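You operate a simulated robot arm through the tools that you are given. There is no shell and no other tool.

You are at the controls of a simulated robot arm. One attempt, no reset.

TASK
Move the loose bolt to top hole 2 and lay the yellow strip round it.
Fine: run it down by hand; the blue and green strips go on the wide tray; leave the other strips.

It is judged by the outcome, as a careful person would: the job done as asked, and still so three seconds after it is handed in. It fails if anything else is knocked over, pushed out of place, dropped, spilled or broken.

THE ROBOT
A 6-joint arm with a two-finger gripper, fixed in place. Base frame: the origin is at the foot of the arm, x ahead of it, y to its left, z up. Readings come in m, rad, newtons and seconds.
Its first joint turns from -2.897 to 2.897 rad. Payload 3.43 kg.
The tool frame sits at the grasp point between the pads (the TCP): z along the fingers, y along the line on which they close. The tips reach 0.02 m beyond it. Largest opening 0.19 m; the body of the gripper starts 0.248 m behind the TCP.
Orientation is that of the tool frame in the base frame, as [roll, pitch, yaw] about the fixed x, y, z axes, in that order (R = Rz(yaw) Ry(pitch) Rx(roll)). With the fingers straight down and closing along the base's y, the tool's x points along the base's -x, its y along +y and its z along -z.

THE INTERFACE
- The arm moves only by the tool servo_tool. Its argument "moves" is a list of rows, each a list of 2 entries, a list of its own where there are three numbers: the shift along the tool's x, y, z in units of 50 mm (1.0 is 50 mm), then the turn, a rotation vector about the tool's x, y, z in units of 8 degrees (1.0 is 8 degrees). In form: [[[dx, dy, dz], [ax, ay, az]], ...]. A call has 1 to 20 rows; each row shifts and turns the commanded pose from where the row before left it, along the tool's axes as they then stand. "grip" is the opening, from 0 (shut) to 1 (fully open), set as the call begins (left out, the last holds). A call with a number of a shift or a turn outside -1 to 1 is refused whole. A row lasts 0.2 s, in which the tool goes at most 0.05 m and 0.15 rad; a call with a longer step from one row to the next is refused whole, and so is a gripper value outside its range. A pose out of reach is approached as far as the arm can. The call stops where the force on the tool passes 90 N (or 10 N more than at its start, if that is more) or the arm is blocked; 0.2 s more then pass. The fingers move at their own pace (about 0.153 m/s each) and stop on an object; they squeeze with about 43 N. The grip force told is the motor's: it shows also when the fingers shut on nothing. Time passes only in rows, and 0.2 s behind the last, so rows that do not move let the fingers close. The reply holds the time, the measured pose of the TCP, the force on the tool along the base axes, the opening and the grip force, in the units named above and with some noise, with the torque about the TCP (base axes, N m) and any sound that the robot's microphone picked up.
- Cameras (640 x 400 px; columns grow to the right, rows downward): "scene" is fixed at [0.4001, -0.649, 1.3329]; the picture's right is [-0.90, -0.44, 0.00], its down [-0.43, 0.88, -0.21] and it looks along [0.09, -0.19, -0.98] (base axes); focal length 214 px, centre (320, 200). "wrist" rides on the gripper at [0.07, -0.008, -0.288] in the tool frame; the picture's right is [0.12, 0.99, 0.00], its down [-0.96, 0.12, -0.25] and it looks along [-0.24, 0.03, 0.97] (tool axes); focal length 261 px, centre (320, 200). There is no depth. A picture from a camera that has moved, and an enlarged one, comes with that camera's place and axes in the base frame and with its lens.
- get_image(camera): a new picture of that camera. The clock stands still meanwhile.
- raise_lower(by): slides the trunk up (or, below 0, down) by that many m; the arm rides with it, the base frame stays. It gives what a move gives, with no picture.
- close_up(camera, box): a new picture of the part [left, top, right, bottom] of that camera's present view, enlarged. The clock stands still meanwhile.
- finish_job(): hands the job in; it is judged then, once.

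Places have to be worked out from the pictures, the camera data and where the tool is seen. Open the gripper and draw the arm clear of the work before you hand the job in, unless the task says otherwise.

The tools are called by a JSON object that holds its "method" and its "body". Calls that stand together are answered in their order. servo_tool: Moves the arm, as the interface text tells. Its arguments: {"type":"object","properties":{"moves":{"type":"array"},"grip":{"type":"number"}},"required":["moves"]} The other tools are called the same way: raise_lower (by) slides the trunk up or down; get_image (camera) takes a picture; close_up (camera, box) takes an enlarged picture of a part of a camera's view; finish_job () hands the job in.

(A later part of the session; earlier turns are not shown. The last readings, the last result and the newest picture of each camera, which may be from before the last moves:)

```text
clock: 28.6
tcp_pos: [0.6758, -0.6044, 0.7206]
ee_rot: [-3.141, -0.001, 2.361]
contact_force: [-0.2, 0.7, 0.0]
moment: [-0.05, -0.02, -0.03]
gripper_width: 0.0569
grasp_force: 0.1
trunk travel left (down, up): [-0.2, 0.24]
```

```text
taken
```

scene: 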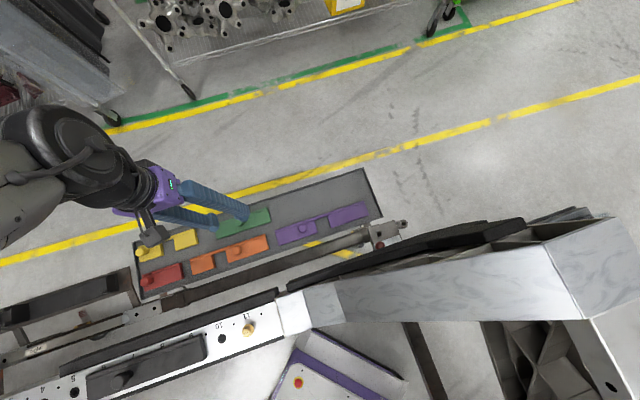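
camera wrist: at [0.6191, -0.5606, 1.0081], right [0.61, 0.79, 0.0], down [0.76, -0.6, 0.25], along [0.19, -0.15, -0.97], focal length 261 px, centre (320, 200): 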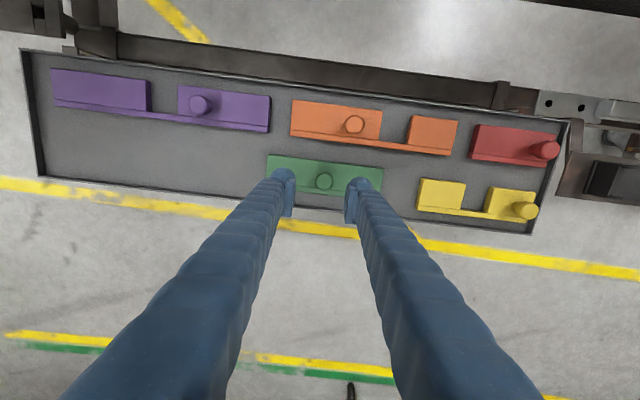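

Green lies flat and free in the tray. Now I rise and travel to above the blue knob (≈(0.960,0.0995)).

{"method": "servo_tool", "body": {"moves": [[[0, 0, -0.84], [0, 0, 0]], [[0, 0, -0.84], [0, 0, 0]], [[0, 0, -0.84], [0, 0, 0]], [[0, 0, -0.84], [0, 0, 0]], [[0, 0, -0.84], [0, 0, 0]], [[0, 0, 0], [0, 0, 0]]]}}

{"method": "servo_tool", "body": {"moves": [[[0.345, 0.823, 0], [0, 0, 0]], [[0.345, 0.823, 0], [0, 0, 0]], [[0.345, 0.823, 0], [0, 0, 0]], [[0.345, 0.823, 0], [0, 0, 0]], [[0.345, 0.823, 0], [0, 0, 0]], [[0.345, 0.823, 0], [0, 0, 0]], [[0.345, 0.823, 0], [0, 0, 0]], [[0.345, 0.823, 0], [0, 0, 0]], [[0.345, 0.823, 0], [0, 0, 0]], [[0.345, 0.823, 0], [0, 0, 0]], [[0.345, 0.823, 0], [0, 0, 0]], [[0.345, 0.823, 0], [0, 0, 0]], [[0.345, 0.823, 0], [0, 0, 0]], [[0.345, 0.823, 0], [0, 0, 0]], [[0.345, 0.823, 0], [0, 0, 0]], [[0.345, 0.823, 0], [0, 0, 0]], [[0.345, 0.823, 0], [0, 0, 0]], [[0, 0, 0], [0, 0, 0]], [[0, 0, 0], [0, 0, 0]]]}}

{"method": "get_image", "body": {"camera": "wrist"}}

```text
clock: 30.0
tcp_pos: [0.6746, -0.6029, 0.9311]
ee_rot: [3.141, -0.002, 2.36]
contact_force: [0.2, 0.5, 0.3]
moment: [-0.07, -0.02, 0.02]
gripper_width: 0.0568
grasp_force: 0.0
trunk travel left (down, up): [-0.2, 0.24]
```

```text
clock: 34.0
tcp_pos: [0.9607, 0.0997, 0.9305]
ee_rot: [3.141, -0.003, 2.359]
contact_force: [-0.5, -0.8, 0.3]
moment: [0.1, -0.02, 0.0]
gripper_width: 0.0568
grasp_force: 0.1
trunk travel left (down, up): [-0.2, 0.24]
```

```text
taken
camera wrist: at [0.9039, 0.1422, 1.2183], right [0.62, 0.79, 0.0], down [0.76, -0.6, 0.25], along [0.19, -0.15, -0.97], focal length 261 px, centre (320, 200)
```

wrist: 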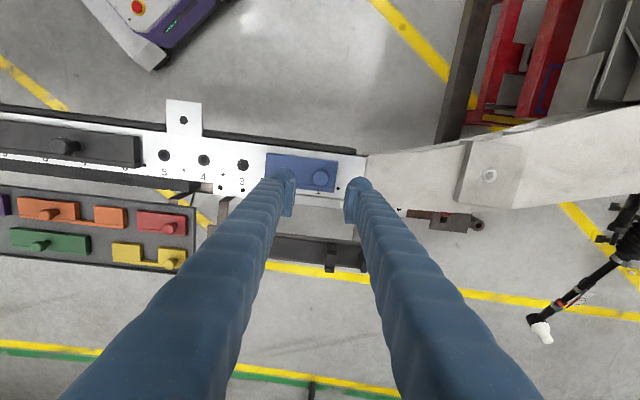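

{"method": "close_up", "body": {"camera": "wrist", "box": [140, 120, 380, 270]}}

{"method": "close_up", "body": {"camera": "wrist", "box": [220, 130, 380, 230]}}

```text
2.67 times, centred on (260, 195) of wrist
camera zoom: at [0.9039, 0.1422, 1.2183], right [0.62, 0.79, 0.0], down [0.76, -0.6, 0.25], along [0.19, -0.15, -0.97], focal length 695 px, centre (480, 213)
```

zoom: 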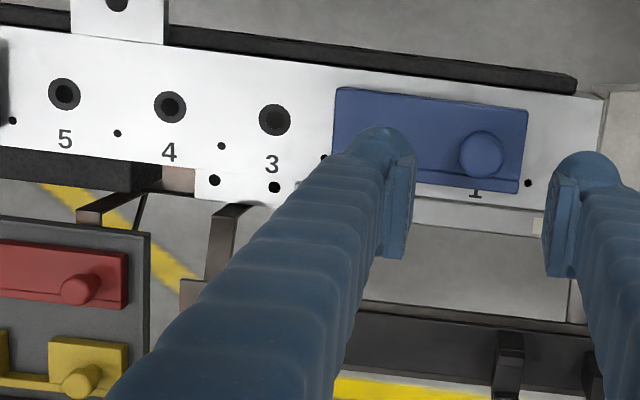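

```text
4.00 times, centred on (300, 180) of wrist
camera zoom: at [0.9039, 0.1422, 1.2183], right [0.62, 0.79, 0.0], down [0.76, -0.6, 0.25], along [0.19, -0.15, -0.97], focal length 1043 px, centre (400, 280)
```

zoom: 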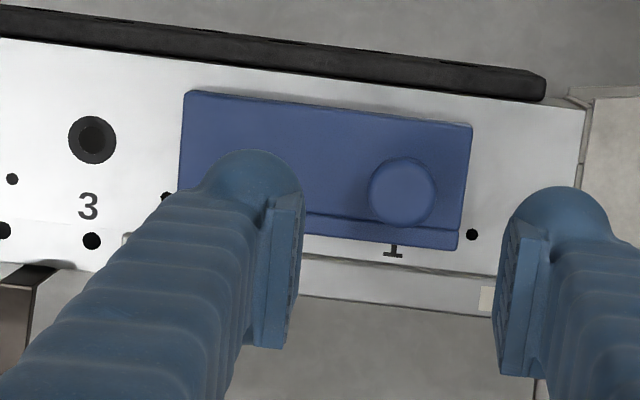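

Holes 3–5 are bare and blue's knob is at (0.960,0.0998), right below the tool. I descend to neck height and grip.

{"method": "servo_tool", "body": {"moves": [[[0, 0, 0.7], [0, 0, 0]], [[0, 0, 0.7], [0, 0, 0]], [[0, 0, 0.6], [0, 0, 0]], [[0, 0, 0.5], [0, 0, 0]], [[0, 0, 0.3], [0, 0, 0]], [[0, 0, 0.06], [0, 0, 0]], [[0, 0, 0], [0, 0, 0]]]}}

{"method": "close_up", "body": {"camera": "wrist", "box": [240, 140, 400, 240]}}

```text
clock: 35.6
tcp_pos: [0.9596, 0.0995, 0.7883]
ee_rot: [3.141, -0.001, 2.361]
contact_force: [-0.1, -0.3, 0.4]
moment: [-0.01, -0.01, 0.03]
gripper_width: 0.0566
grasp_force: 0.0
trunk travel left (down, up): [-0.2, 0.24]
```

```text
4.00 times, centred on (320, 190) of wrist
camera zoom: at [0.9032, 0.1429, 1.0757], right [0.61, 0.79, 0.0], down [0.76, -0.6, 0.25], along [0.19, -0.15, -0.97], focal length 1043 px, centre (320, 240)
```

zoom: 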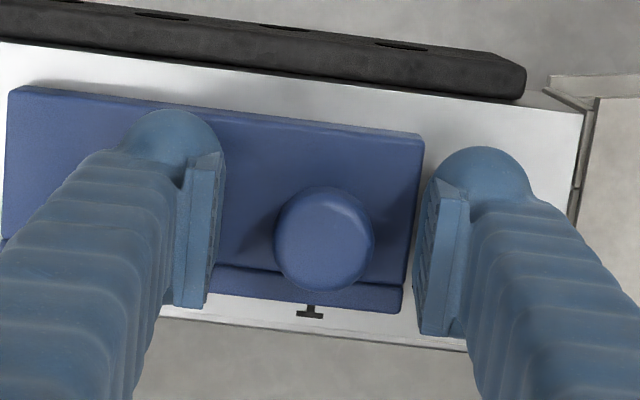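

Clearance looks right; I go down another 1.5 mm to be on the neck, then close.

{"method": "servo_tool", "body": {"moves": [[[0, 0, 0.03], [0, 0, 0]], [[0, 0, 0], [0, 0, 0]]]}}

{"method": "servo_tool", "body": {"moves": [[[0, 0, 0], [0, 0, 0]], [[0, 0, 0], [0, 0, 0]], [[0, 0, 0], [0, 0, 0]], [[0, 0, 0], [0, 0, 0]]], "grip": 0.0}}

{"method": "close_up", "body": {"camera": "wrist", "box": [240, 140, 400, 240]}}

```text
clock: 36.2
tcp_pos: [0.9598, 0.1004, 0.7864]
ee_rot: [3.141, 0.001, 2.359]
contact_force: [0.6, 0.3, 0.1]
moment: [0.0, 0.01, 0.0]
gripper_width: 0.0568
grasp_force: 0.1
trunk travel left (down, up): [-0.2, 0.24]
```

```text
clock: 37.2
tcp_pos: [0.9602, 0.0984, 0.7857]
ee_rot: [-3.14, 0.001, 2.36]
contact_force: [-0.4, 0.2, 0.5]
moment: [0.0, -0.01, -0.02]
gripper_width: 0.0243
grasp_force: 43.1
trunk travel left (down, up): [-0.2, 0.24]
```

```text
4.00 times, centred on (320, 190) of wrist
camera zoom: at [0.9034, 0.1425, 1.0738], right [0.61, 0.79, 0.0], down [0.76, -0.6, 0.25], along [0.19, -0.15, -0.97], focal length 1043 px, centre (320, 240)
```

zoom: 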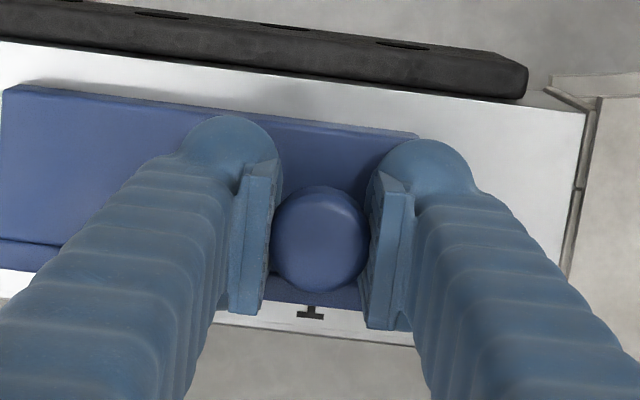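

Width 24.3 mm: the neck is gripped. I lift slowly and check the hold.

{"method": "servo_tool", "body": {"moves": [[[0, 0, -0.06], [0, 0, 0]], [[0, 0, -0.1], [0, 0, 0]], [[0, 0, -0.14], [0, 0, 0]], [[0, 0, 0], [0, 0, 0]]]}}

{"method": "get_image", "body": {"camera": "wrist"}}

```text
clock: 38.2
tcp_pos: [0.9608, 0.0997, 0.8017]
ee_rot: [-3.14, -0.002, 2.36]
contact_force: [0.3, -0.8, -1.9]
moment: [0.04, -0.04, 0.01]
gripper_width: 0.0241
grasp_force: 43.3
trunk travel left (down, up): [-0.2, 0.24]
```

```text
taken
camera wrist: at [0.9041, 0.1429, 1.0893], right [0.61, 0.79, 0.0], down [0.76, -0.6, 0.25], along [0.19, -0.15, -0.97], focal length 261 px, centre (320, 200)
```

wrist: 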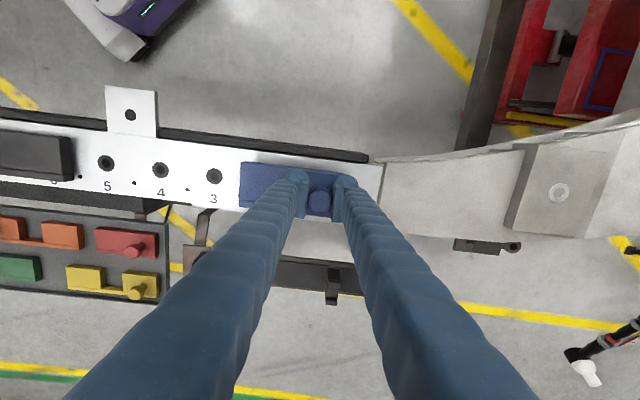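

Blue is held level. I raise it and carry it to the free tray spot left of green (knob at about (0.5515,-0.728)).

{"method": "servo_tool", "body": {"moves": [[[0, 0, -0.3], [0, 0, 0]], [[0, 0, -0.6], [0, 0, 0]], [[0, 0, -0.7], [0, 0, 0]], [[0, 0, -0.6], [0, 0, 0]], [[0, 0, -0.38], [0, 0, 0]], [[-0.2256, -0.6733, 0], [0, 0, 0]], [[-0.2256, -0.6733, 0], [0, 0, 0]], [[-0.2256, -0.6733, 0], [0, 0, 0]], [[-0.2256, -0.6733, 0], [0, 0, 0]], [[-0.2256, -0.6733, 0], [0, 0, 0]], [[-0.2256, -0.6733, 0], [0, 0, 0]], [[-0.2256, -0.6733, 0], [0, 0, 0]], [[-0.2256, -0.6733, 0], [0, 0, 0]], [[-0.2256, -0.6733, 0], [0, 0, 0]], [[-0.2256, -0.6733, 0], [0, 0, 0]], [[-0.2256, -0.6733, 0], [0, 0, 0]], [[-0.2256, -0.6733, 0], [0, 0, 0]], [[-0.2256, -0.6733, 0], [0, 0, 0]]]}}

{"method": "servo_tool", "body": {"moves": [[[-0.2256, -0.6733, 0], [0, 0, 0]], [[-0.2256, -0.6733, 0], [0, 0, 0]], [[-0.2256, -0.6733, 0], [0, 0, 0]], [[-0.2256, -0.6733, 0], [0, 0, 0]], [[-0.2256, -0.6733, 0], [0, 0, 0]], [[-0.2256, -0.6733, 0], [0, 0, 0]], [[-0.2256, -0.6733, 0], [0, 0, 0]], [[-0.2256, -0.6733, 0], [0, 0, 0]], [[-0.2256, -0.6733, 0], [0, 0, 0]], [[-0.2256, -0.6733, 0], [0, 0, 0]], [[-0.2256, -0.6733, 0], [0, 0, 0]], [[-0.2256, -0.6733, 0], [0, 0, 0]], [[-0.2256, -0.6733, 0], [0, 0, 0]], [[0, 0, 0], [0, 0, 0]]]}}

{"method": "get_image", "body": {"camera": "wrist"}}

{"method": "get_image", "body": {"camera": "scene"}}

```text
clock: 42.0
tcp_pos: [0.7555, -0.3165, 0.9331]
ee_rot: [3.141, -0.003, 2.359]
contact_force: [0.2, 0.2, -1.2]
moment: [0.04, -0.05, 0.0]
gripper_width: 0.0242
grasp_force: 42.5
trunk travel left (down, up): [-0.2, 0.24]
```

```text
clock: 45.0
tcp_pos: [0.5526, -0.7298, 0.9309]
ee_rot: [-3.141, 0.0, 2.36]
contact_force: [-0.9, -1.0, -1.7]
moment: [0.08, -0.04, -0.01]
gripper_width: 0.0242
grasp_force: 43.0
trunk travel left (down, up): [-0.2, 0.24]
```

```text
taken
camera wrist: at [0.4963, -0.6866, 1.2176], right [0.61, 0.79, 0.0], down [0.76, -0.6, 0.25], along [0.19, -0.15, -0.97], focal length 261 px, centre (320, 200)
```

wrist: 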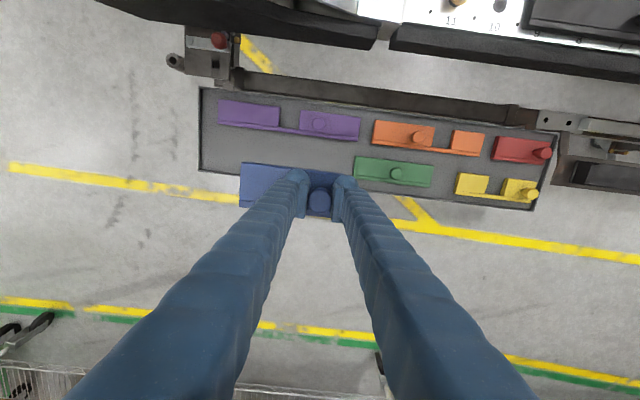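

```text
taken
```

scene: 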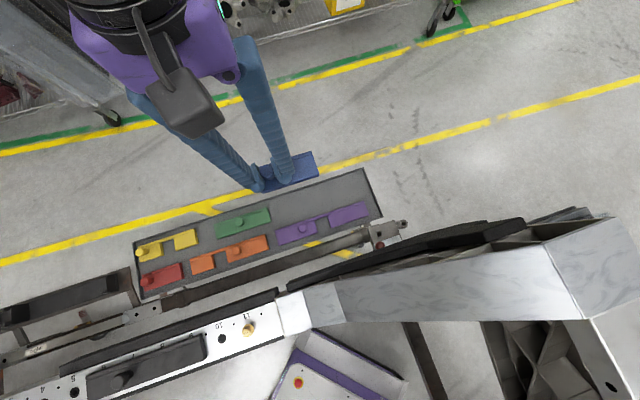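

Position e≈-0.125, n≈0.906 as planned, clear of green and purple. I descend.

{"method": "servo_tool", "body": {"moves": [[[0, 0, 0.4], [0, 0, 0]], [[0, 0, 0.7], [0, 0, 0]], [[0, 0, 0.7], [0, 0, 0]], [[0, 0, 0.7], [0, 0, 0]], [[0, 0, 0.7], [0, 0, 0]], [[0, 0, 0.7], [0, 0, 0]], [[0, 0, 0.7], [0, 0, 0]], [[0, 0, 0.7], [0, 0, 0]], [[0, 0, 0.6], [0, 0, 0]], [[0, 0, 0.3], [0, 0, 0]], [[0, 0, 0], [0, 0, 0]]]}}

{"method": "get_image", "body": {"camera": "wrist"}}

{"method": "get_image", "body": {"camera": "scene"}}

```text
clock: 47.4
tcp_pos: [0.5518, -0.7308, 0.6206]
ee_rot: [-3.141, 0.0, 2.358]
contact_force: [0.0, -0.6, -1.0]
moment: [0.03, -0.01, 0.02]
gripper_width: 0.0243
grasp_force: 43.2
trunk travel left (down, up): [-0.2, 0.24]
```

```text
taken
camera wrist: at [0.4958, -0.6872, 0.9081], right [0.61, 0.79, 0.0], down [0.76, -0.6, 0.25], along [0.19, -0.15, -0.97], focal length 261 px, centre (320, 200)
```

wrist: 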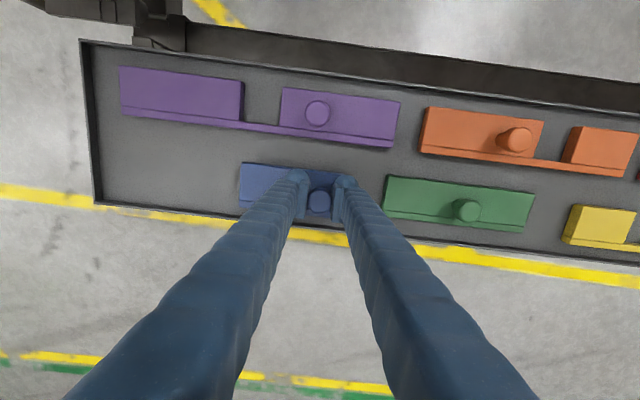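

```text
taken
```

scene: 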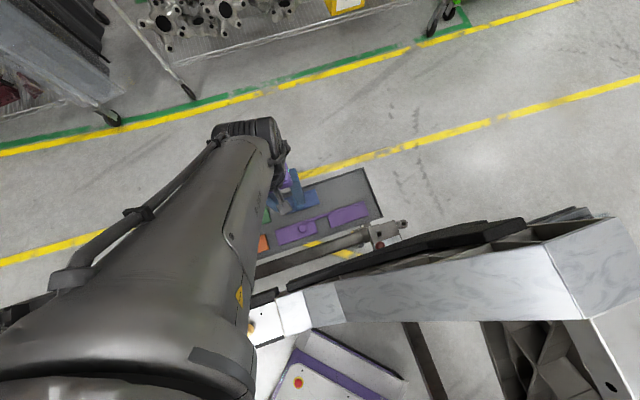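

Blue is in place above the floor; lowering the last ~2 cm slowly.

{"method": "servo_tool", "body": {"moves": [[[0, 0, 0.2], [0, 0, 0]], [[0, 0, 0.16], [0, 0, 0]], [[0, 0, 0.06], [0, 0, 0]], [[0, 0, 0], [0, 0, 0]]]}}

{"method": "servo_tool", "body": {"moves": [[[0, 0, 0.05], [0, 0, 0]], [[0, 0, 0], [0, 0, 0]]]}}

```text
clock: 48.4
tcp_pos: [0.5503, -0.7299, 0.6]
ee_rot: [3.141, 0.0, 2.36]
contact_force: [-0.3, -0.2, -1.0]
moment: [0.03, -0.03, -0.01]
gripper_width: 0.0242
grasp_force: 42.3
trunk travel left (down, up): [-0.2, 0.24]
```

```text
clock: 49.0
tcp_pos: [0.5517, -0.7297, 0.5977]
ee_rot: [3.141, -0.001, 2.361]
contact_force: [-0.3, 0.6, -1.2]
moment: [0.03, -0.01, 0.0]
gripper_width: 0.0239
grasp_force: 42.9
trunk travel left (down, up): [-0.2, 0.24]
```

{"method": "servo_tool", "body": {"moves": [[[0, 0, 0.03], [0, 0, 0]], [[0, 0, 0], [0, 0, 0]]]}}

```text
clock: 49.6
tcp_pos: [0.5514, -0.7296, 0.5968]
ee_rot: [-3.141, -0.001, 2.36]
contact_force: [0.5, -0.6, 1.4]
moment: [-0.15, 0.15, -0.02]
gripper_width: 0.0239
grasp_force: 43.3
trunk travel left (down, up): [-0.2, 0.24]
```

First light touch (force turned positive, small moment). I lower 1 mm more and release, then retreat upward.

{"method": "servo_tool", "body": {"moves": [[[0, 0, 0.02], [0, 0, 0]], [[0, 0, 0], [0, 0, 0]]]}}

{"method": "servo_tool", "body": {"moves": [[[0, 0, 0], [0, 0, 0]], [[0, 0, 0], [0, 0, 0]]], "grip": 0.3}}

{"method": "servo_tool", "body": {"moves": [[[0, 0, -0.3], [0, 0, 0]], [[0, 0, -0.6], [0, 0, 0]], [[0, 0, -0.8], [0, 0, 0]], [[0, 0, -0.8], [0, 0, 0]], [[0, 0, -0.9], [0, 0, 0]], [[0, 0, -0.9], [0, 0, 0]], [[0, 0, -0.9], [0, 0, 0]], [[0, 0, -0.9], [0, 0, 0]], [[0, 0, 0], [0, 0, 0]]]}}

{"method": "get_image", "body": {"camera": "wrist"}}

{"method": "get_image", "body": {"camera": "scene"}}

```text
clock: 50.2
tcp_pos: [0.553, -0.7304, 0.5948]
ee_rot: [-3.141, 0.0, 2.36]
contact_force: [1.2, 2.1, 9.7]
moment: [0.1, 0.07, 0.01]
gripper_width: 0.024
grasp_force: 42.8
trunk travel left (down, up): [-0.2, 0.24]
```

```text
clock: 50.8
tcp_pos: [0.551, -0.7309, 0.5959]
ee_rot: [-3.141, 0.0, 2.36]
contact_force: [0.5, -0.5, 5.3]
moment: [-0.15, 0.11, 0.08]
gripper_width: 0.0568
grasp_force: 0.0
trunk travel left (down, up): [-0.2, 0.24]
```

```text
clock: 52.8
tcp_pos: [0.5524, -0.7286, 0.9008]
ee_rot: [3.141, 0.0, 2.36]
contact_force: [0.5, 0.4, -0.5]
moment: [-0.05, -0.03, 0.0]
gripper_width: 0.0569
grasp_force: 0.1
trunk travel left (down, up): [-0.2, 0.24]
```

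```text
taken
camera wrist: at [0.4954, -0.6856, 1.1897], right [0.61, 0.79, 0.0], down [0.76, -0.6, 0.25], along [0.19, -0.15, -0.97], focal length 261 px, centre (320, 200)
```

wrist: 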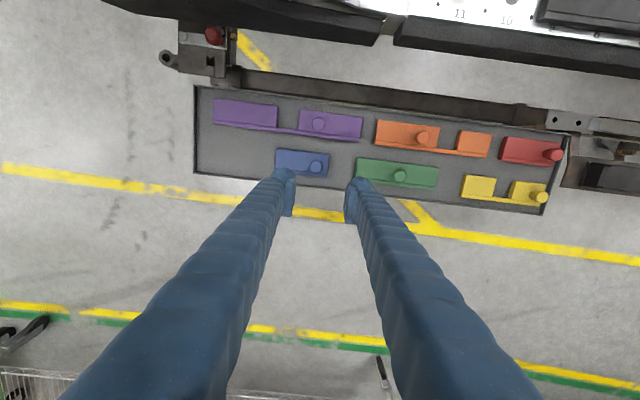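

```text
taken
```

scene: 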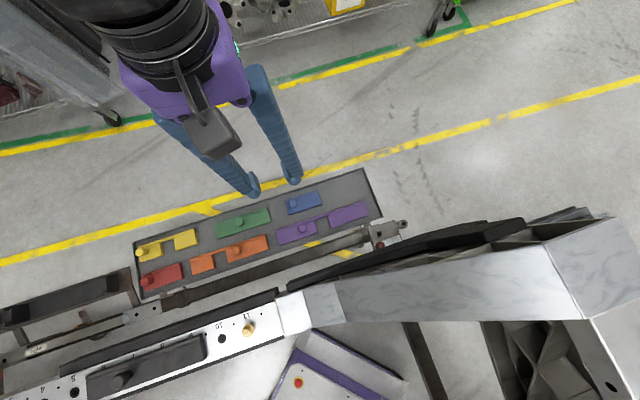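

Both strips lie in the tray. Next the bolt: I move above it at (0.465,-0.396), z≈0.90.

{"method": "servo_tool", "body": {"moves": [[[0.742, 0.4385, 0], [0, 0, 0]], [[0.742, 0.4385, 0], [0, 0, 0]], [[0.742, 0.4385, 0], [0, 0, 0]], [[0.742, 0.4385, 0], [0, 0, 0]], [[0.742, 0.4385, 0], [0, 0, 0]], [[0.742, 0.4385, 0], [0, 0, 0]], [[0.742, 0.4385, 0], [0, 0, 0]], [[0.742, 0.4385, 0], [0, 0, 0]], [[0, 0, 0.5], [0, 0, 0]], [[0, 0, 0], [0, 0, 0]]]}}

{"method": "get_image", "body": {"camera": "wrist"}}

{"method": "close_up", "body": {"camera": "wrist", "box": [280, 155, 360, 205]}}

{"method": "close_up", "body": {"camera": "scene", "box": [216, 305, 280, 345]}}

```text
clock: 55.0
tcp_pos: [0.4645, -0.3978, 0.8733]
ee_rot: [3.141, -0.001, 2.36]
contact_force: [0.2, -0.7, 0.5]
moment: [0.1, 0.0, -0.02]
gripper_width: 0.0573
grasp_force: 0.1
trunk travel left (down, up): [-0.2, 0.24]
```

```text
taken
camera wrist: at [0.4078, -0.3549, 1.161], right [0.61, 0.79, 0.0], down [0.76, -0.6, 0.25], along [0.19, -0.15, -0.97], focal length 261 px, centre (320, 200)
```

wrist: 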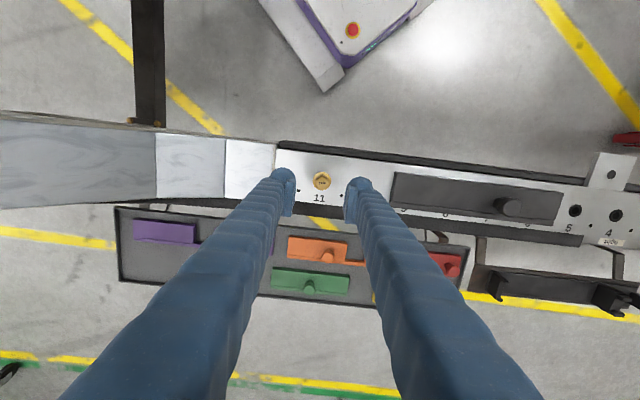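

```text
8.00 times, centred on (320, 180) of wrist
camera zoom: at [0.4078, -0.3549, 1.161], right [0.61, 0.79, 0.0], down [0.76, -0.6, 0.25], along [0.19, -0.15, -0.97], focal length 2085 px, centre (320, 360)
```

zoom: 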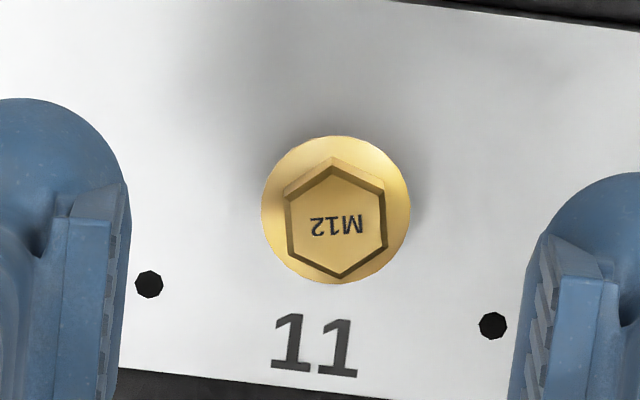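

```text
10.00 times, centred on (248, 325) of scene
camera zoom: at [0.4001, -0.649, 1.3329], right [-0.9, -0.44, 0.0], down [-0.43, 0.88, -0.21], along [0.09, -0.19, -0.98], focal length 2145 px, centre (1040, -1050)
```

zoom: 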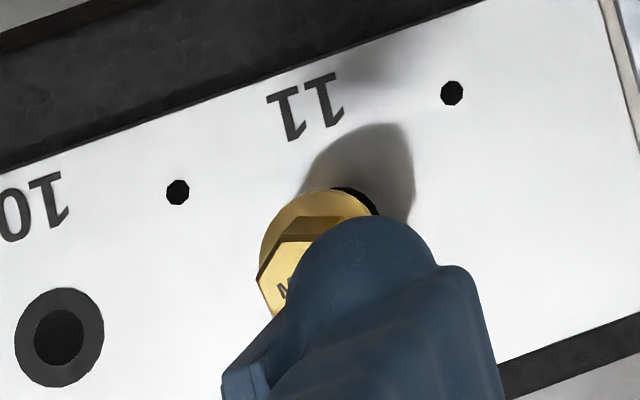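

I need the hex flats' orientation precisely; zooming further on the head.

{"method": "close_up", "body": {"camera": "wrist", "box": [308, 169, 336, 193]}}

```text
16.00 times, centred on (322, 181) of wrist
camera zoom: at [0.4078, -0.3549, 1.161], right [0.61, 0.79, 0.0], down [0.76, -0.6, 0.25], along [0.19, -0.15, -0.97], focal length 4170 px, centre (288, 504)
```

zoom: 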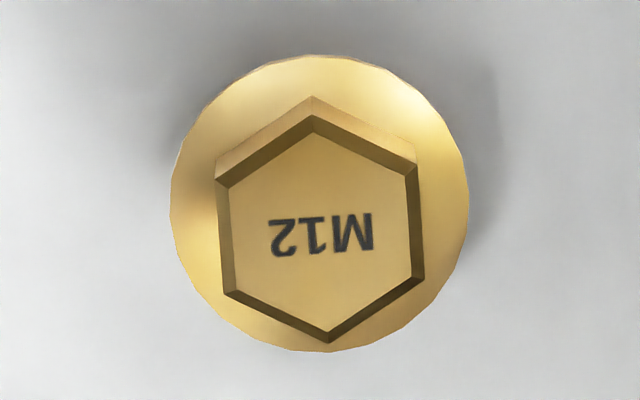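

Hex flats' normal is about 11° off the closing axis. I turn the tool −11° about its z, nudge toward the bolt centre and lower to just above the head.

{"method": "servo_tool", "body": {"moves": [[[0.016, 0.04, 0], [0, 0, -0.69]], [[0, 0, 0], [0, 0, -0.69]], [[0, 0, 0.6], [0, 0, 0]], [[0, 0, 0.6], [0, 0, 0]], [[0, 0, 0.2], [0, 0, 0]], [[0, 0, 0], [0, 0, 0]]]}}

{"method": "close_up", "body": {"camera": "wrist", "box": [280, 165, 360, 215]}}

{"method": "close_up", "body": {"camera": "scene", "box": [216, 305, 280, 345]}}

```text
clock: 56.4
tcp_pos: [0.4647, -0.3929, 0.8042]
ee_rot: [-3.141, -0.001, 2.553]
contact_force: [0.3, -0.1, 0.4]
moment: [0.02, -0.02, 0.01]
gripper_width: 0.0573
grasp_force: 0.0
trunk travel left (down, up): [-0.2, 0.24]
```

```text
8.00 times, centred on (320, 190) of wrist
camera zoom: at [0.4011, -0.3626, 1.0923], right [0.45, 0.89, 0.0], down [0.86, -0.44, 0.25], along [0.22, -0.11, -0.97], focal length 2085 px, centre (320, 280)
```

zoom: 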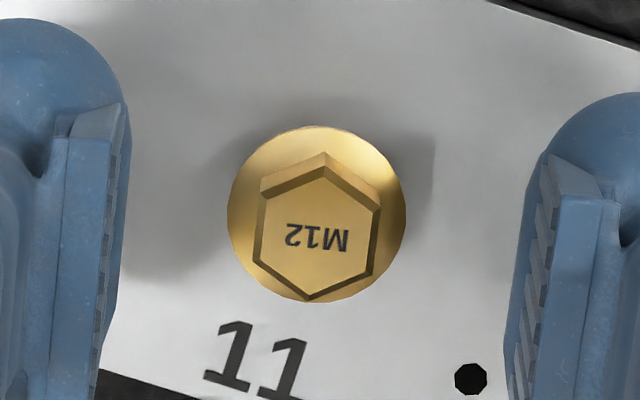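

```text
10.00 times, centred on (248, 325) of scene
camera zoom: at [0.4001, -0.649, 1.3329], right [-0.9, -0.44, 0.0], down [-0.43, 0.88, -0.21], along [0.09, -0.19, -0.98], focal length 2145 px, centre (1040, -1050)
```

zoom: 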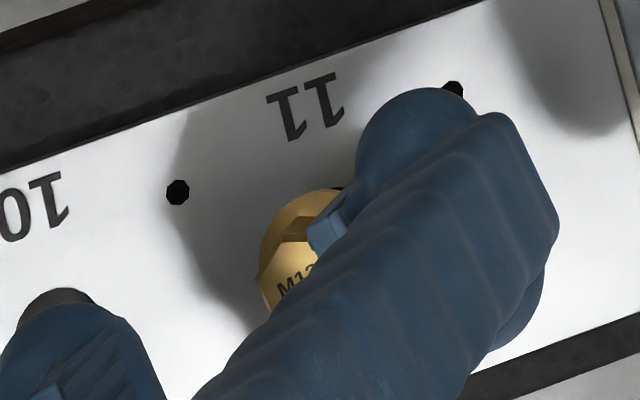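

The flats are now parallel to the pads and the bolt is within ~1 mm of the tool axis. I descend so the tips sit just above the flange (TCP z≈0.788) and close.

{"method": "servo_tool", "body": {"moves": [[[-0.02, 0, 0.2], [0, 0, 0]], [[0, 0, 0.11], [0, 0, 0]], [[0, 0, 0], [0, 0, 0]]]}}

{"method": "servo_tool", "body": {"moves": [[[0, 0, 0], [0, 0, 0]], [[0, 0, 0], [0, 0, 0]], [[0, 0, 0], [0, 0, 0]], [[0, 0, 0], [0, 0, 0]]], "grip": 0.0}}

{"method": "close_up", "body": {"camera": "wrist", "box": [280, 165, 360, 215]}}

```text
clock: 57.2
tcp_pos: [0.4661, -0.3945, 0.7898]
ee_rot: [3.141, -0.001, 2.554]
contact_force: [-0.2, 0.8, 0.4]
moment: [-0.03, -0.03, -0.02]
gripper_width: 0.057
grasp_force: 0.0
trunk travel left (down, up): [-0.2, 0.24]
```

```text
clock: 58.0
tcp_pos: [0.4675, -0.3959, 0.7969]
ee_rot: [-3.139, 0.009, 2.555]
contact_force: [-9.2, 8.6, 47.7]
moment: [0.15, 0.12, 0.02]
gripper_width: 0.006
grasp_force: 34.1
trunk travel left (down, up): [-0.2, 0.24]
stopped in row 3: the force on the tool passed its limit at 94 N (the readings are from after the stop); the commanded pose is now the measured one
```

```text
8.00 times, centred on (320, 190) of wrist
camera zoom: at [0.4009, -0.3623, 1.0841], right [0.45, 0.89, 0.0], down [0.86, -0.44, 0.26], along [0.23, -0.12, -0.97], focal length 2085 px, centre (320, 280)
```

zoom: 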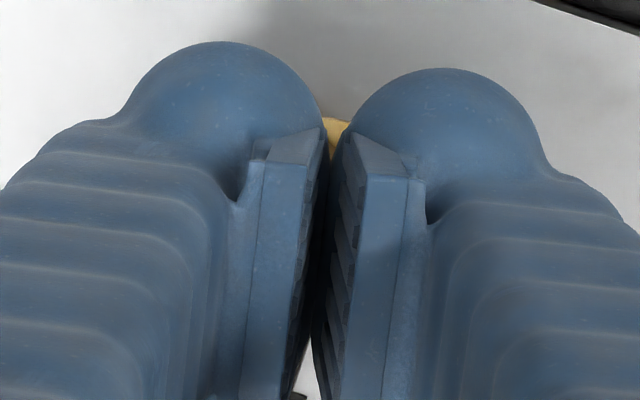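

The fingertips slipped up over the head top (head top ≈0.777). I back off upward, open, and inspect whether the bolt moved.

{"method": "servo_tool", "body": {"moves": [[[0, 0, -0.3], [0, 0, 0]], [[0, 0, -0.4], [0, 0, 0]], [[0, 0, -0.4], [0, 0, 0]], [[0, 0, 0], [0, 0, 0]]]}}

{"method": "servo_tool", "body": {"moves": [[[0, 0, 0], [0, 0, 0]], [[0, 0, 0], [0, 0, 0]]], "grip": 0.35}}

{"method": "close_up", "body": {"camera": "wrist", "box": [280, 155, 360, 205]}}

{"method": "close_up", "body": {"camera": "scene", "box": [216, 305, 280, 345]}}

```text
clock: 59.0
tcp_pos: [0.4675, -0.3959, 0.8495]
ee_rot: [-3.14, 0.008, 2.554]
contact_force: [0.3, 0.4, 0.4]
moment: [-0.05, -0.02, 0.01]
gripper_width: 0.0003
grasp_force: 34.3
trunk travel left (down, up): [-0.2, 0.24]
```

```text
clock: 59.5
tcp_pos: [0.4679, -0.3951, 0.8502]
ee_rot: [-3.139, 0.007, 2.554]
contact_force: [0.3, -0.6, -0.9]
moment: [0.0, 0.01, 0.02]
gripper_width: 0.0664
grasp_force: 0.0
trunk travel left (down, up): [-0.2, 0.24]
```

```text
8.00 times, centred on (320, 180) of wrist
camera zoom: at [0.4027, -0.3633, 1.1362], right [0.45, 0.89, 0.0], down [0.86, -0.44, 0.25], along [0.23, -0.12, -0.97], focal length 2085 px, centre (320, 360)
```

zoom: 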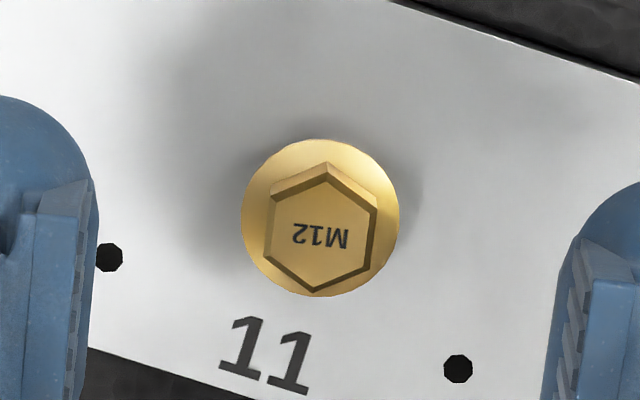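

```text
10.00 times, centred on (248, 325) of scene
camera zoom: at [0.4001, -0.649, 1.3329], right [-0.9, -0.44, 0.0], down [-0.43, 0.88, -0.21], along [0.09, -0.19, -0.98], focal length 2145 px, centre (1040, -1050)
```

zoom: 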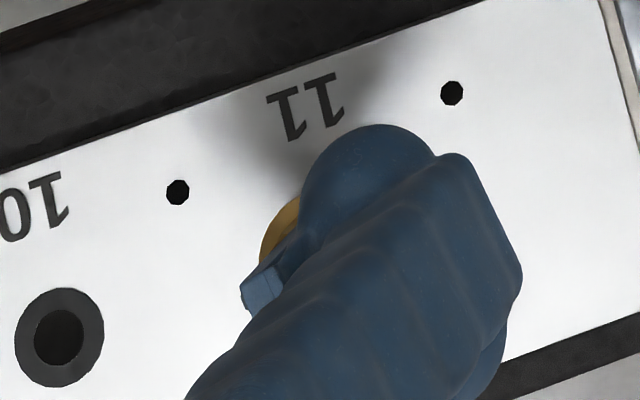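

I raise and shift the tool aside to get an unobstructed scene view of the bolt and compare with before.

{"method": "servo_tool", "body": {"moves": [[[0, 0, -0.8], [-0.019, 0.057, 0]], [[0, 0.8, -0.5], [0, 0, 0]], [[0, 0.9, 0], [0, 0, 0]], [[0, 0.9, 0], [0, 0, 0]], [[0, 0, 0], [0, 0, 0]]]}}

{"method": "close_up", "body": {"camera": "scene", "box": [216, 305, 280, 345]}}

{"method": "get_image", "body": {"camera": "wrist"}}

```text
clock: 60.8
tcp_pos: [0.5406, -0.2888, 0.9142]
ee_rot: [3.141, 0.0, 2.554]
contact_force: [0.4, 0.7, -0.2]
moment: [-0.09, 0.02, 0.03]
gripper_width: 0.0665
grasp_force: 0.1
trunk travel left (down, up): [-0.2, 0.24]
```

```text
10.00 times, centred on (248, 325) of scene
camera zoom: at [0.4001, -0.649, 1.3329], right [-0.9, -0.44, 0.0], down [-0.43, 0.88, -0.21], along [0.09, -0.19, -0.98], focal length 2145 px, centre (1040, -1050)
```

zoom: 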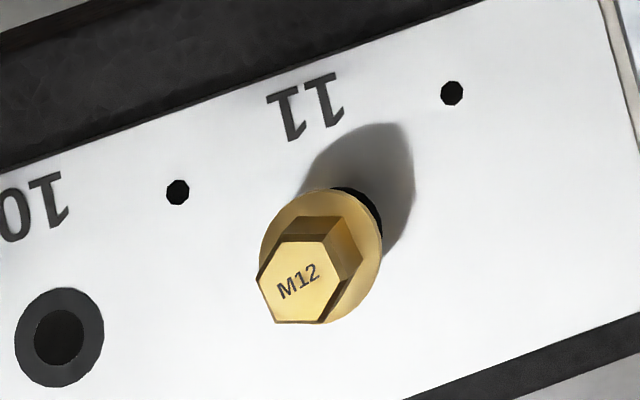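

```text
taken
camera wrist: at [0.4773, -0.2571, 1.202], right [0.45, 0.89, 0.0], down [0.86, -0.44, 0.25], along [0.22, -0.11, -0.97], focal length 261 px, centre (320, 200)
```

wrist: 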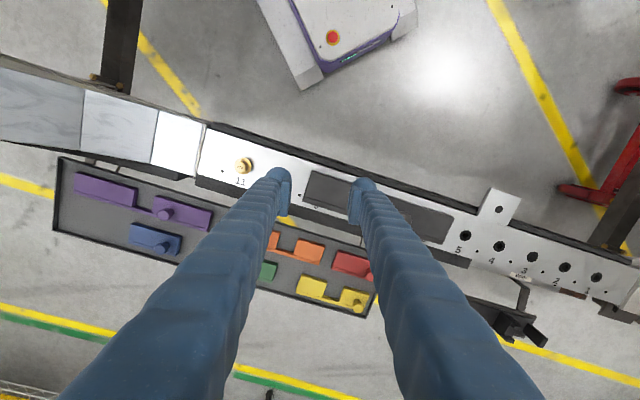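

The bolt is unmoved: flange about 8–11 mm above the plate, head top z≈0.780. I check the fingertip shape from the scene view before choosing the grip.

{"method": "get_image", "body": {"camera": "scene"}}

{"method": "close_up", "body": {"camera": "wrist", "box": [225, 145, 265, 185]}}

{"method": "close_up", "body": {"camera": "wrist", "box": [270, 160, 390, 235]}}

```text
taken
```

scene: 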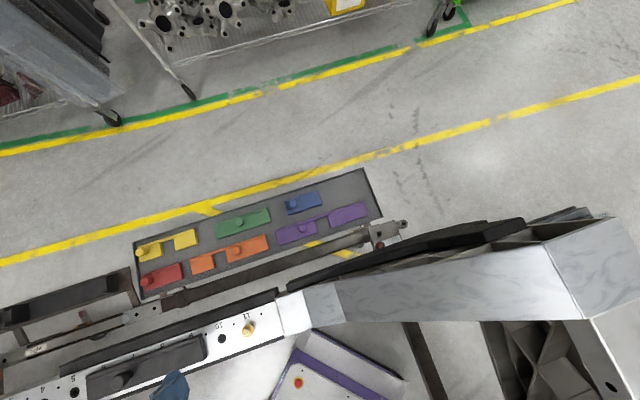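

```text
10.00 times, centred on (245, 165) of wrist
camera zoom: at [0.4773, -0.2571, 1.202], right [0.45, 0.89, 0.0], down [0.86, -0.44, 0.25], along [0.22, -0.11, -0.97], focal length 2606 px, centre (1070, 550)
```

zoom: 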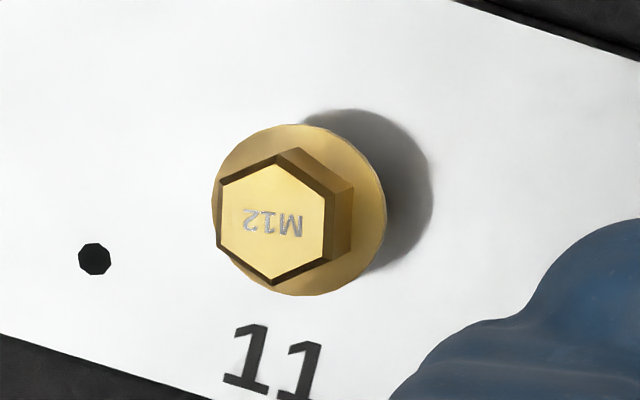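

```text
5.33 times, centred on (330, 198) of wrist
camera zoom: at [0.4773, -0.2571, 1.202], right [0.45, 0.89, 0.0], down [0.86, -0.44, 0.25], along [0.22, -0.11, -0.97], focal length 1390 px, centre (267, 213)
```

zoom: 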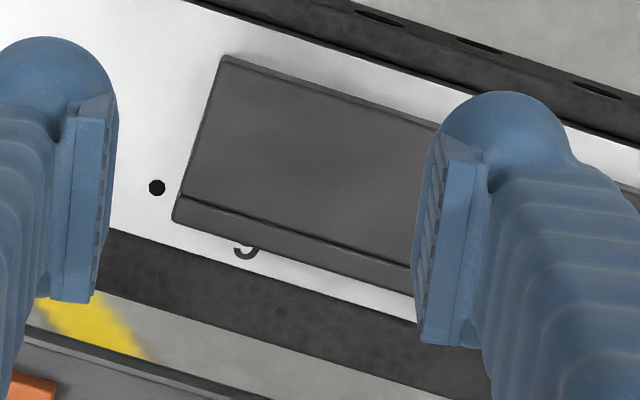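

The pads are flat down to the tip, so gripping lower around the flange rim should be secure. I go back over the bolt with the fingers open and lower to just above the head for a check.

{"method": "servo_tool", "body": {"moves": [[[0.056, -0.9, 0], [0, 0, 0]], [[0, -0.9, 0], [0, 0, 0]], [[0, -0.796, 0], [0, 0, 0]], [[0, 0, 0.8], [0, 0, 0]], [[0, 0, 0.8], [0, 0, 0]], [[0, 0, 0.68], [0, 0, 0]], [[0, 0, 0], [0, 0, 0]]]}}

{"method": "close_up", "body": {"camera": "wrist", "box": [272, 160, 368, 220]}}

```text
clock: 62.4
tcp_pos: [0.467, -0.3942, 0.8004]
ee_rot: [3.14, -0.002, 2.554]
contact_force: [-0.2, 0.3, 0.3]
moment: [0.07, 0.01, 0.03]
gripper_width: 0.0665
grasp_force: 0.1
trunk travel left (down, up): [-0.2, 0.24]
```

```text
6.67 times, centred on (320, 190) of wrist
camera zoom: at [0.404, -0.3647, 1.0876], right [0.45, 0.89, 0.0], down [0.86, -0.44, 0.25], along [0.22, -0.11, -0.97], focal length 1738 px, centre (320, 267)
```

zoom: 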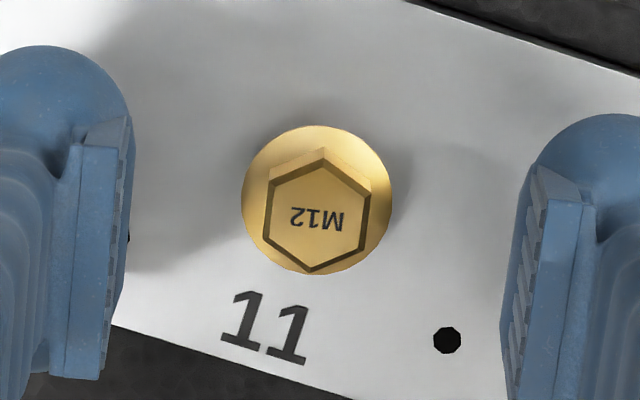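

Centred well. I lower to TCP z≈0.7755 (tips ~2 mm above the plate) around the flange, then close gradually.

{"method": "servo_tool", "body": {"moves": [[[0.04, 0, 0.2], [0, 0, 0]], [[0, 0, 0.2], [0, 0, 0]], [[0, 0, 0.09], [0, 0, 0]], [[0, 0, 0], [0, 0, 0]]]}}

{"method": "servo_tool", "body": {"moves": [[[0, 0, 0], [0, 0, 0]], [[0, 0, 0], [0, 0, 0]]], "grip": 0.18}}

{"method": "servo_tool", "body": {"moves": [[[0, 0, 0], [0, 0, 0]], [[0, 0, 0], [0, 0, 0]], [[0, 0, 0], [0, 0, 0]]], "grip": 0.0}}

{"method": "close_up", "body": {"camera": "wrist", "box": [272, 160, 368, 220]}}

```text
clock: 63.4
tcp_pos: [0.4665, -0.3944, 0.7752]
ee_rot: [3.141, -0.002, 2.552]
contact_force: [-0.4, 1.1, 0.0]
moment: [0.0, 0.02, 0.0]
gripper_width: 0.0664
grasp_force: 0.1
trunk travel left (down, up): [-0.2, 0.24]
```

```text
clock: 64.0
tcp_pos: [0.4653, -0.3938, 0.7758]
ee_rot: [3.14, -0.002, 2.553]
contact_force: [-1.3, 0.6, 0.5]
moment: [0.02, -0.02, 0.02]
gripper_width: 0.034
grasp_force: 0.1
trunk travel left (down, up): [-0.2, 0.24]
```

```text
clock: 64.9
tcp_pos: [0.4661, -0.3945, 0.782]
ee_rot: [-3.142, 0.007, 2.553]
contact_force: [-9.9, 5.9, 42.4]
moment: [0.09, 0.16, -0.01]
gripper_width: 0.0184
grasp_force: 42.9
trunk travel left (down, up): [-0.2, 0.24]
stopped in row 3: the force on the tool passed its limit at 92 N (the readings are from after the stop); the commanded pose is now the measured one
```

```text
6.67 times, centred on (320, 190) of wrist
camera zoom: at [0.3999, -0.3625, 1.0691], right [0.45, 0.89, 0.0], down [0.86, -0.44, 0.25], along [0.23, -0.12, -0.97], focal length 1738 px, centre (320, 267)
```

zoom: 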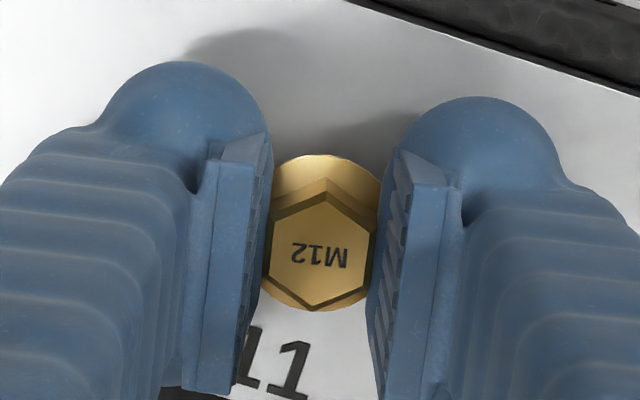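

The tips rode up onto the flange and have now settled on the hex itself: width 18.4 mm, full grip on the flats. I relieve the downward push in small steps and see whether the bolt lifts freely.

{"method": "servo_tool", "body": {"moves": [[[0, 0, -0.04], [0, 0, 0]], [[0, 0, 0], [0, 0, 0]]]}}

{"method": "servo_tool", "body": {"moves": [[[0, 0, -0.04], [0, 0, 0]], [[0, 0, 0], [0, 0, 0]]]}}

```text
clock: 65.5
tcp_pos: [0.466, -0.3953, 0.7819]
ee_rot: [-3.14, 0.005, 2.553]
contact_force: [-12.4, 13.5, 33.5]
moment: [0.0, -0.06, 0.02]
gripper_width: 0.0185
grasp_force: 42.7
trunk travel left (down, up): [-0.2, 0.24]
```

```text
clock: 66.1
tcp_pos: [0.4656, -0.396, 0.7819]
ee_rot: [3.141, 0.002, 2.554]
contact_force: [-14.5, 13.0, 3.2]
moment: [0.03, -0.03, 0.0]
gripper_width: 0.0186
grasp_force: 43.1
trunk travel left (down, up): [-0.2, 0.24]
```

Vertical load is nearly zero; a side load of ~19 N remains, so I shift ~1.5 mm along the force and then raise in small steps.

{"method": "servo_tool", "body": {"moves": [[[0.03, 0.005, 0], [0, 0, 0]], [[0, 0, 0], [0, 0, 0]]]}}

{"method": "servo_tool", "body": {"moves": [[[0, 0, -0.04], [0, 0, 0]], [[0, 0, 0], [0, 0, 0]]]}}

```text
clock: 66.7
tcp_pos: [0.4683, -0.3961, 0.7833]
ee_rot: [3.139, 0.007, 2.553]
contact_force: [-0.5, 0.2, -0.8]
moment: [0.01, 0.05, 0.03]
gripper_width: 0.0182
grasp_force: 43.5
trunk travel left (down, up): [-0.2, 0.24]
```

```text
clock: 67.3
tcp_pos: [0.4667, -0.3966, 0.784]
ee_rot: [-3.142, 0.005, 2.553]
contact_force: [-0.1, 0.3, -1.2]
moment: [-0.01, 0.03, 0.01]
gripper_width: 0.0184
grasp_force: 42.8
trunk travel left (down, up): [-0.2, 0.24]
```

Loads vanish and the tool rises without resistance, so the bolt seems to be free. I raise further slowly.

{"method": "servo_tool", "body": {"moves": [[[0, 0, -0.06], [0, 0, 0]], [[0, 0, -0.06], [0, 0, 0]], [[0, 0, 0], [0, 0, 0]]]}}

{"method": "get_image", "body": {"camera": "wrist"}}

{"method": "close_up", "body": {"camera": "wrist", "box": [272, 160, 368, 220]}}

{"method": "close_up", "body": {"camera": "scene", "box": [216, 305, 280, 345]}}

```text
clock: 68.1
tcp_pos: [0.4663, -0.3957, 0.7923]
ee_rot: [-3.141, 0.005, 2.554]
contact_force: [0.8, -0.7, -0.5]
moment: [0.0, 0.01, 0.0]
gripper_width: 0.0182
grasp_force: 43.4
trunk travel left (down, up): [-0.2, 0.24]
```

```text
taken
camera wrist: at [0.401, -0.3627, 1.0786], right [0.45, 0.89, 0.0], down [0.86, -0.44, 0.25], along [0.22, -0.11, -0.97], focal length 261 px, centre (320, 200)
```

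wrist: 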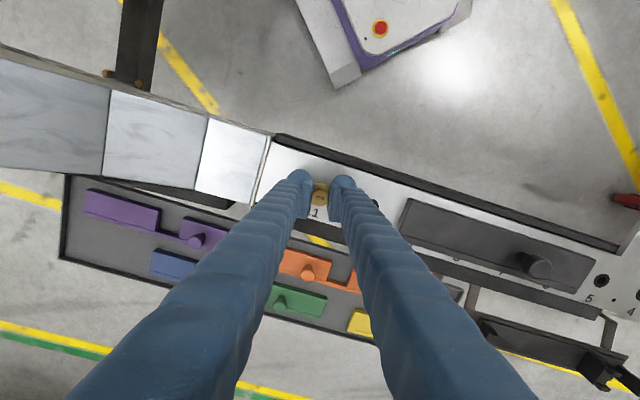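

```text
6.67 times, centred on (320, 190) of wrist
camera zoom: at [0.401, -0.3627, 1.0786], right [0.45, 0.89, 0.0], down [0.86, -0.44, 0.25], along [0.22, -0.11, -0.97], focal length 1738 px, centre (320, 267)
```

zoom: 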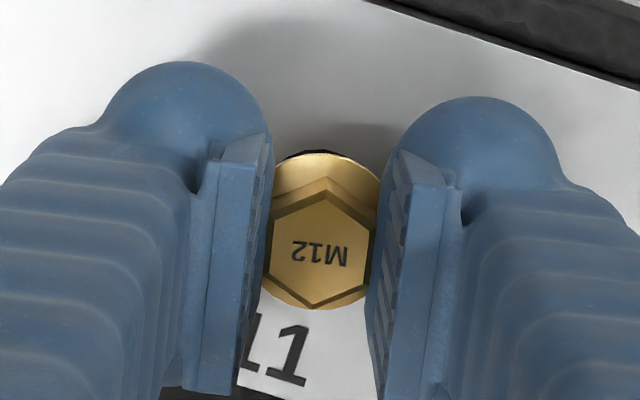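

```text
10.00 times, centred on (248, 325) of scene
camera zoom: at [0.4001, -0.649, 1.3329], right [-0.9, -0.44, 0.0], down [-0.43, 0.88, -0.21], along [0.09, -0.19, -0.98], focal length 2145 px, centre (1040, -1050)
```

zoom: 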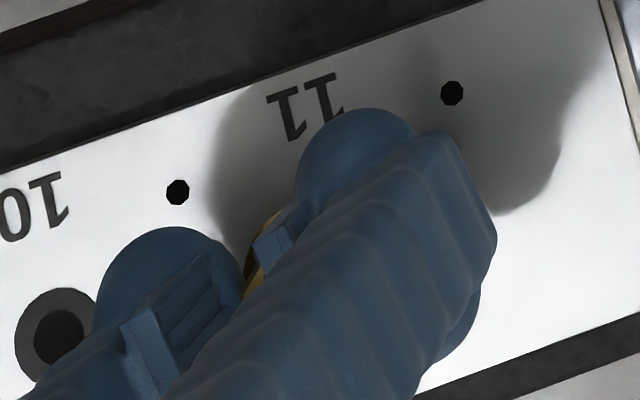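

The bolt comes out freely with the gripper. I lift it straight up to z≈0.95 and look at it.

{"method": "servo_tool", "body": {"moves": [[[0, 0, -0.1], [0, 0, 0]], [[0, 0, -0.2], [0, 0, 0]], [[0, 0, -0.3], [0, 0, 0]], [[0, 0, -0.4], [0, 0, 0]], [[0, 0, -0.6], [0, 0, 0]], [[0, 0, -0.6], [0, 0, 0]], [[0, 0, -0.6], [0, 0, 0]], [[0, 0, -0.3], [0, 0, 0]], [[0, 0, 0], [0, 0, 0]]]}}

{"method": "get_image", "body": {"camera": "scene"}}

{"method": "close_up", "body": {"camera": "wrist", "box": [272, 160, 368, 220]}}

{"method": "close_up", "body": {"camera": "scene", "box": [190, 290, 318, 370]}}

```text
clock: 70.1
tcp_pos: [0.4661, -0.3957, 0.9462]
ee_rot: [3.14, 0.003, 2.553]
contact_force: [-0.2, 0.0, -1.4]
moment: [-0.05, -0.01, 0.01]
gripper_width: 0.0182
grasp_force: 42.8
trunk travel left (down, up): [-0.2, 0.24]
```

```text
taken
```

scene: 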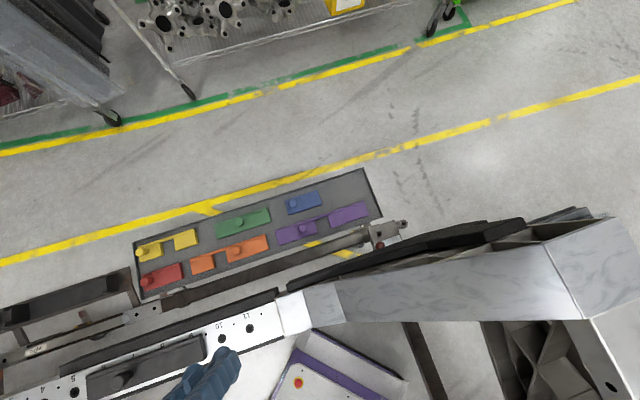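

```text
6.67 times, centred on (320, 190) of wrist
camera zoom: at [0.401, -0.3628, 1.2341], right [0.45, 0.89, 0.0], down [0.86, -0.44, 0.25], along [0.22, -0.11, -0.97], focal length 1738 px, centre (320, 267)
```

zoom: 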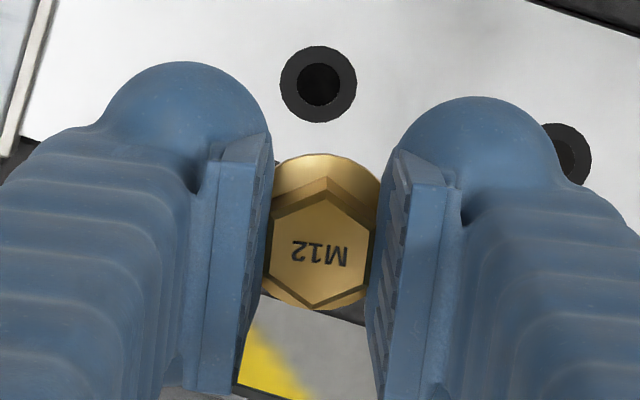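

```text
5.00 times, centred on (254, 330) of scene
camera zoom: at [0.4001, -0.649, 1.3329], right [-0.9, -0.44, 0.0], down [-0.43, 0.88, -0.21], along [0.09, -0.19, -0.98], focal length 1072 px, centre (650, -450)
```

zoom: 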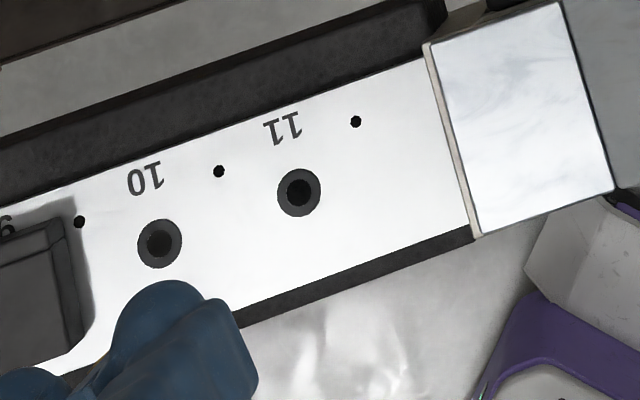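

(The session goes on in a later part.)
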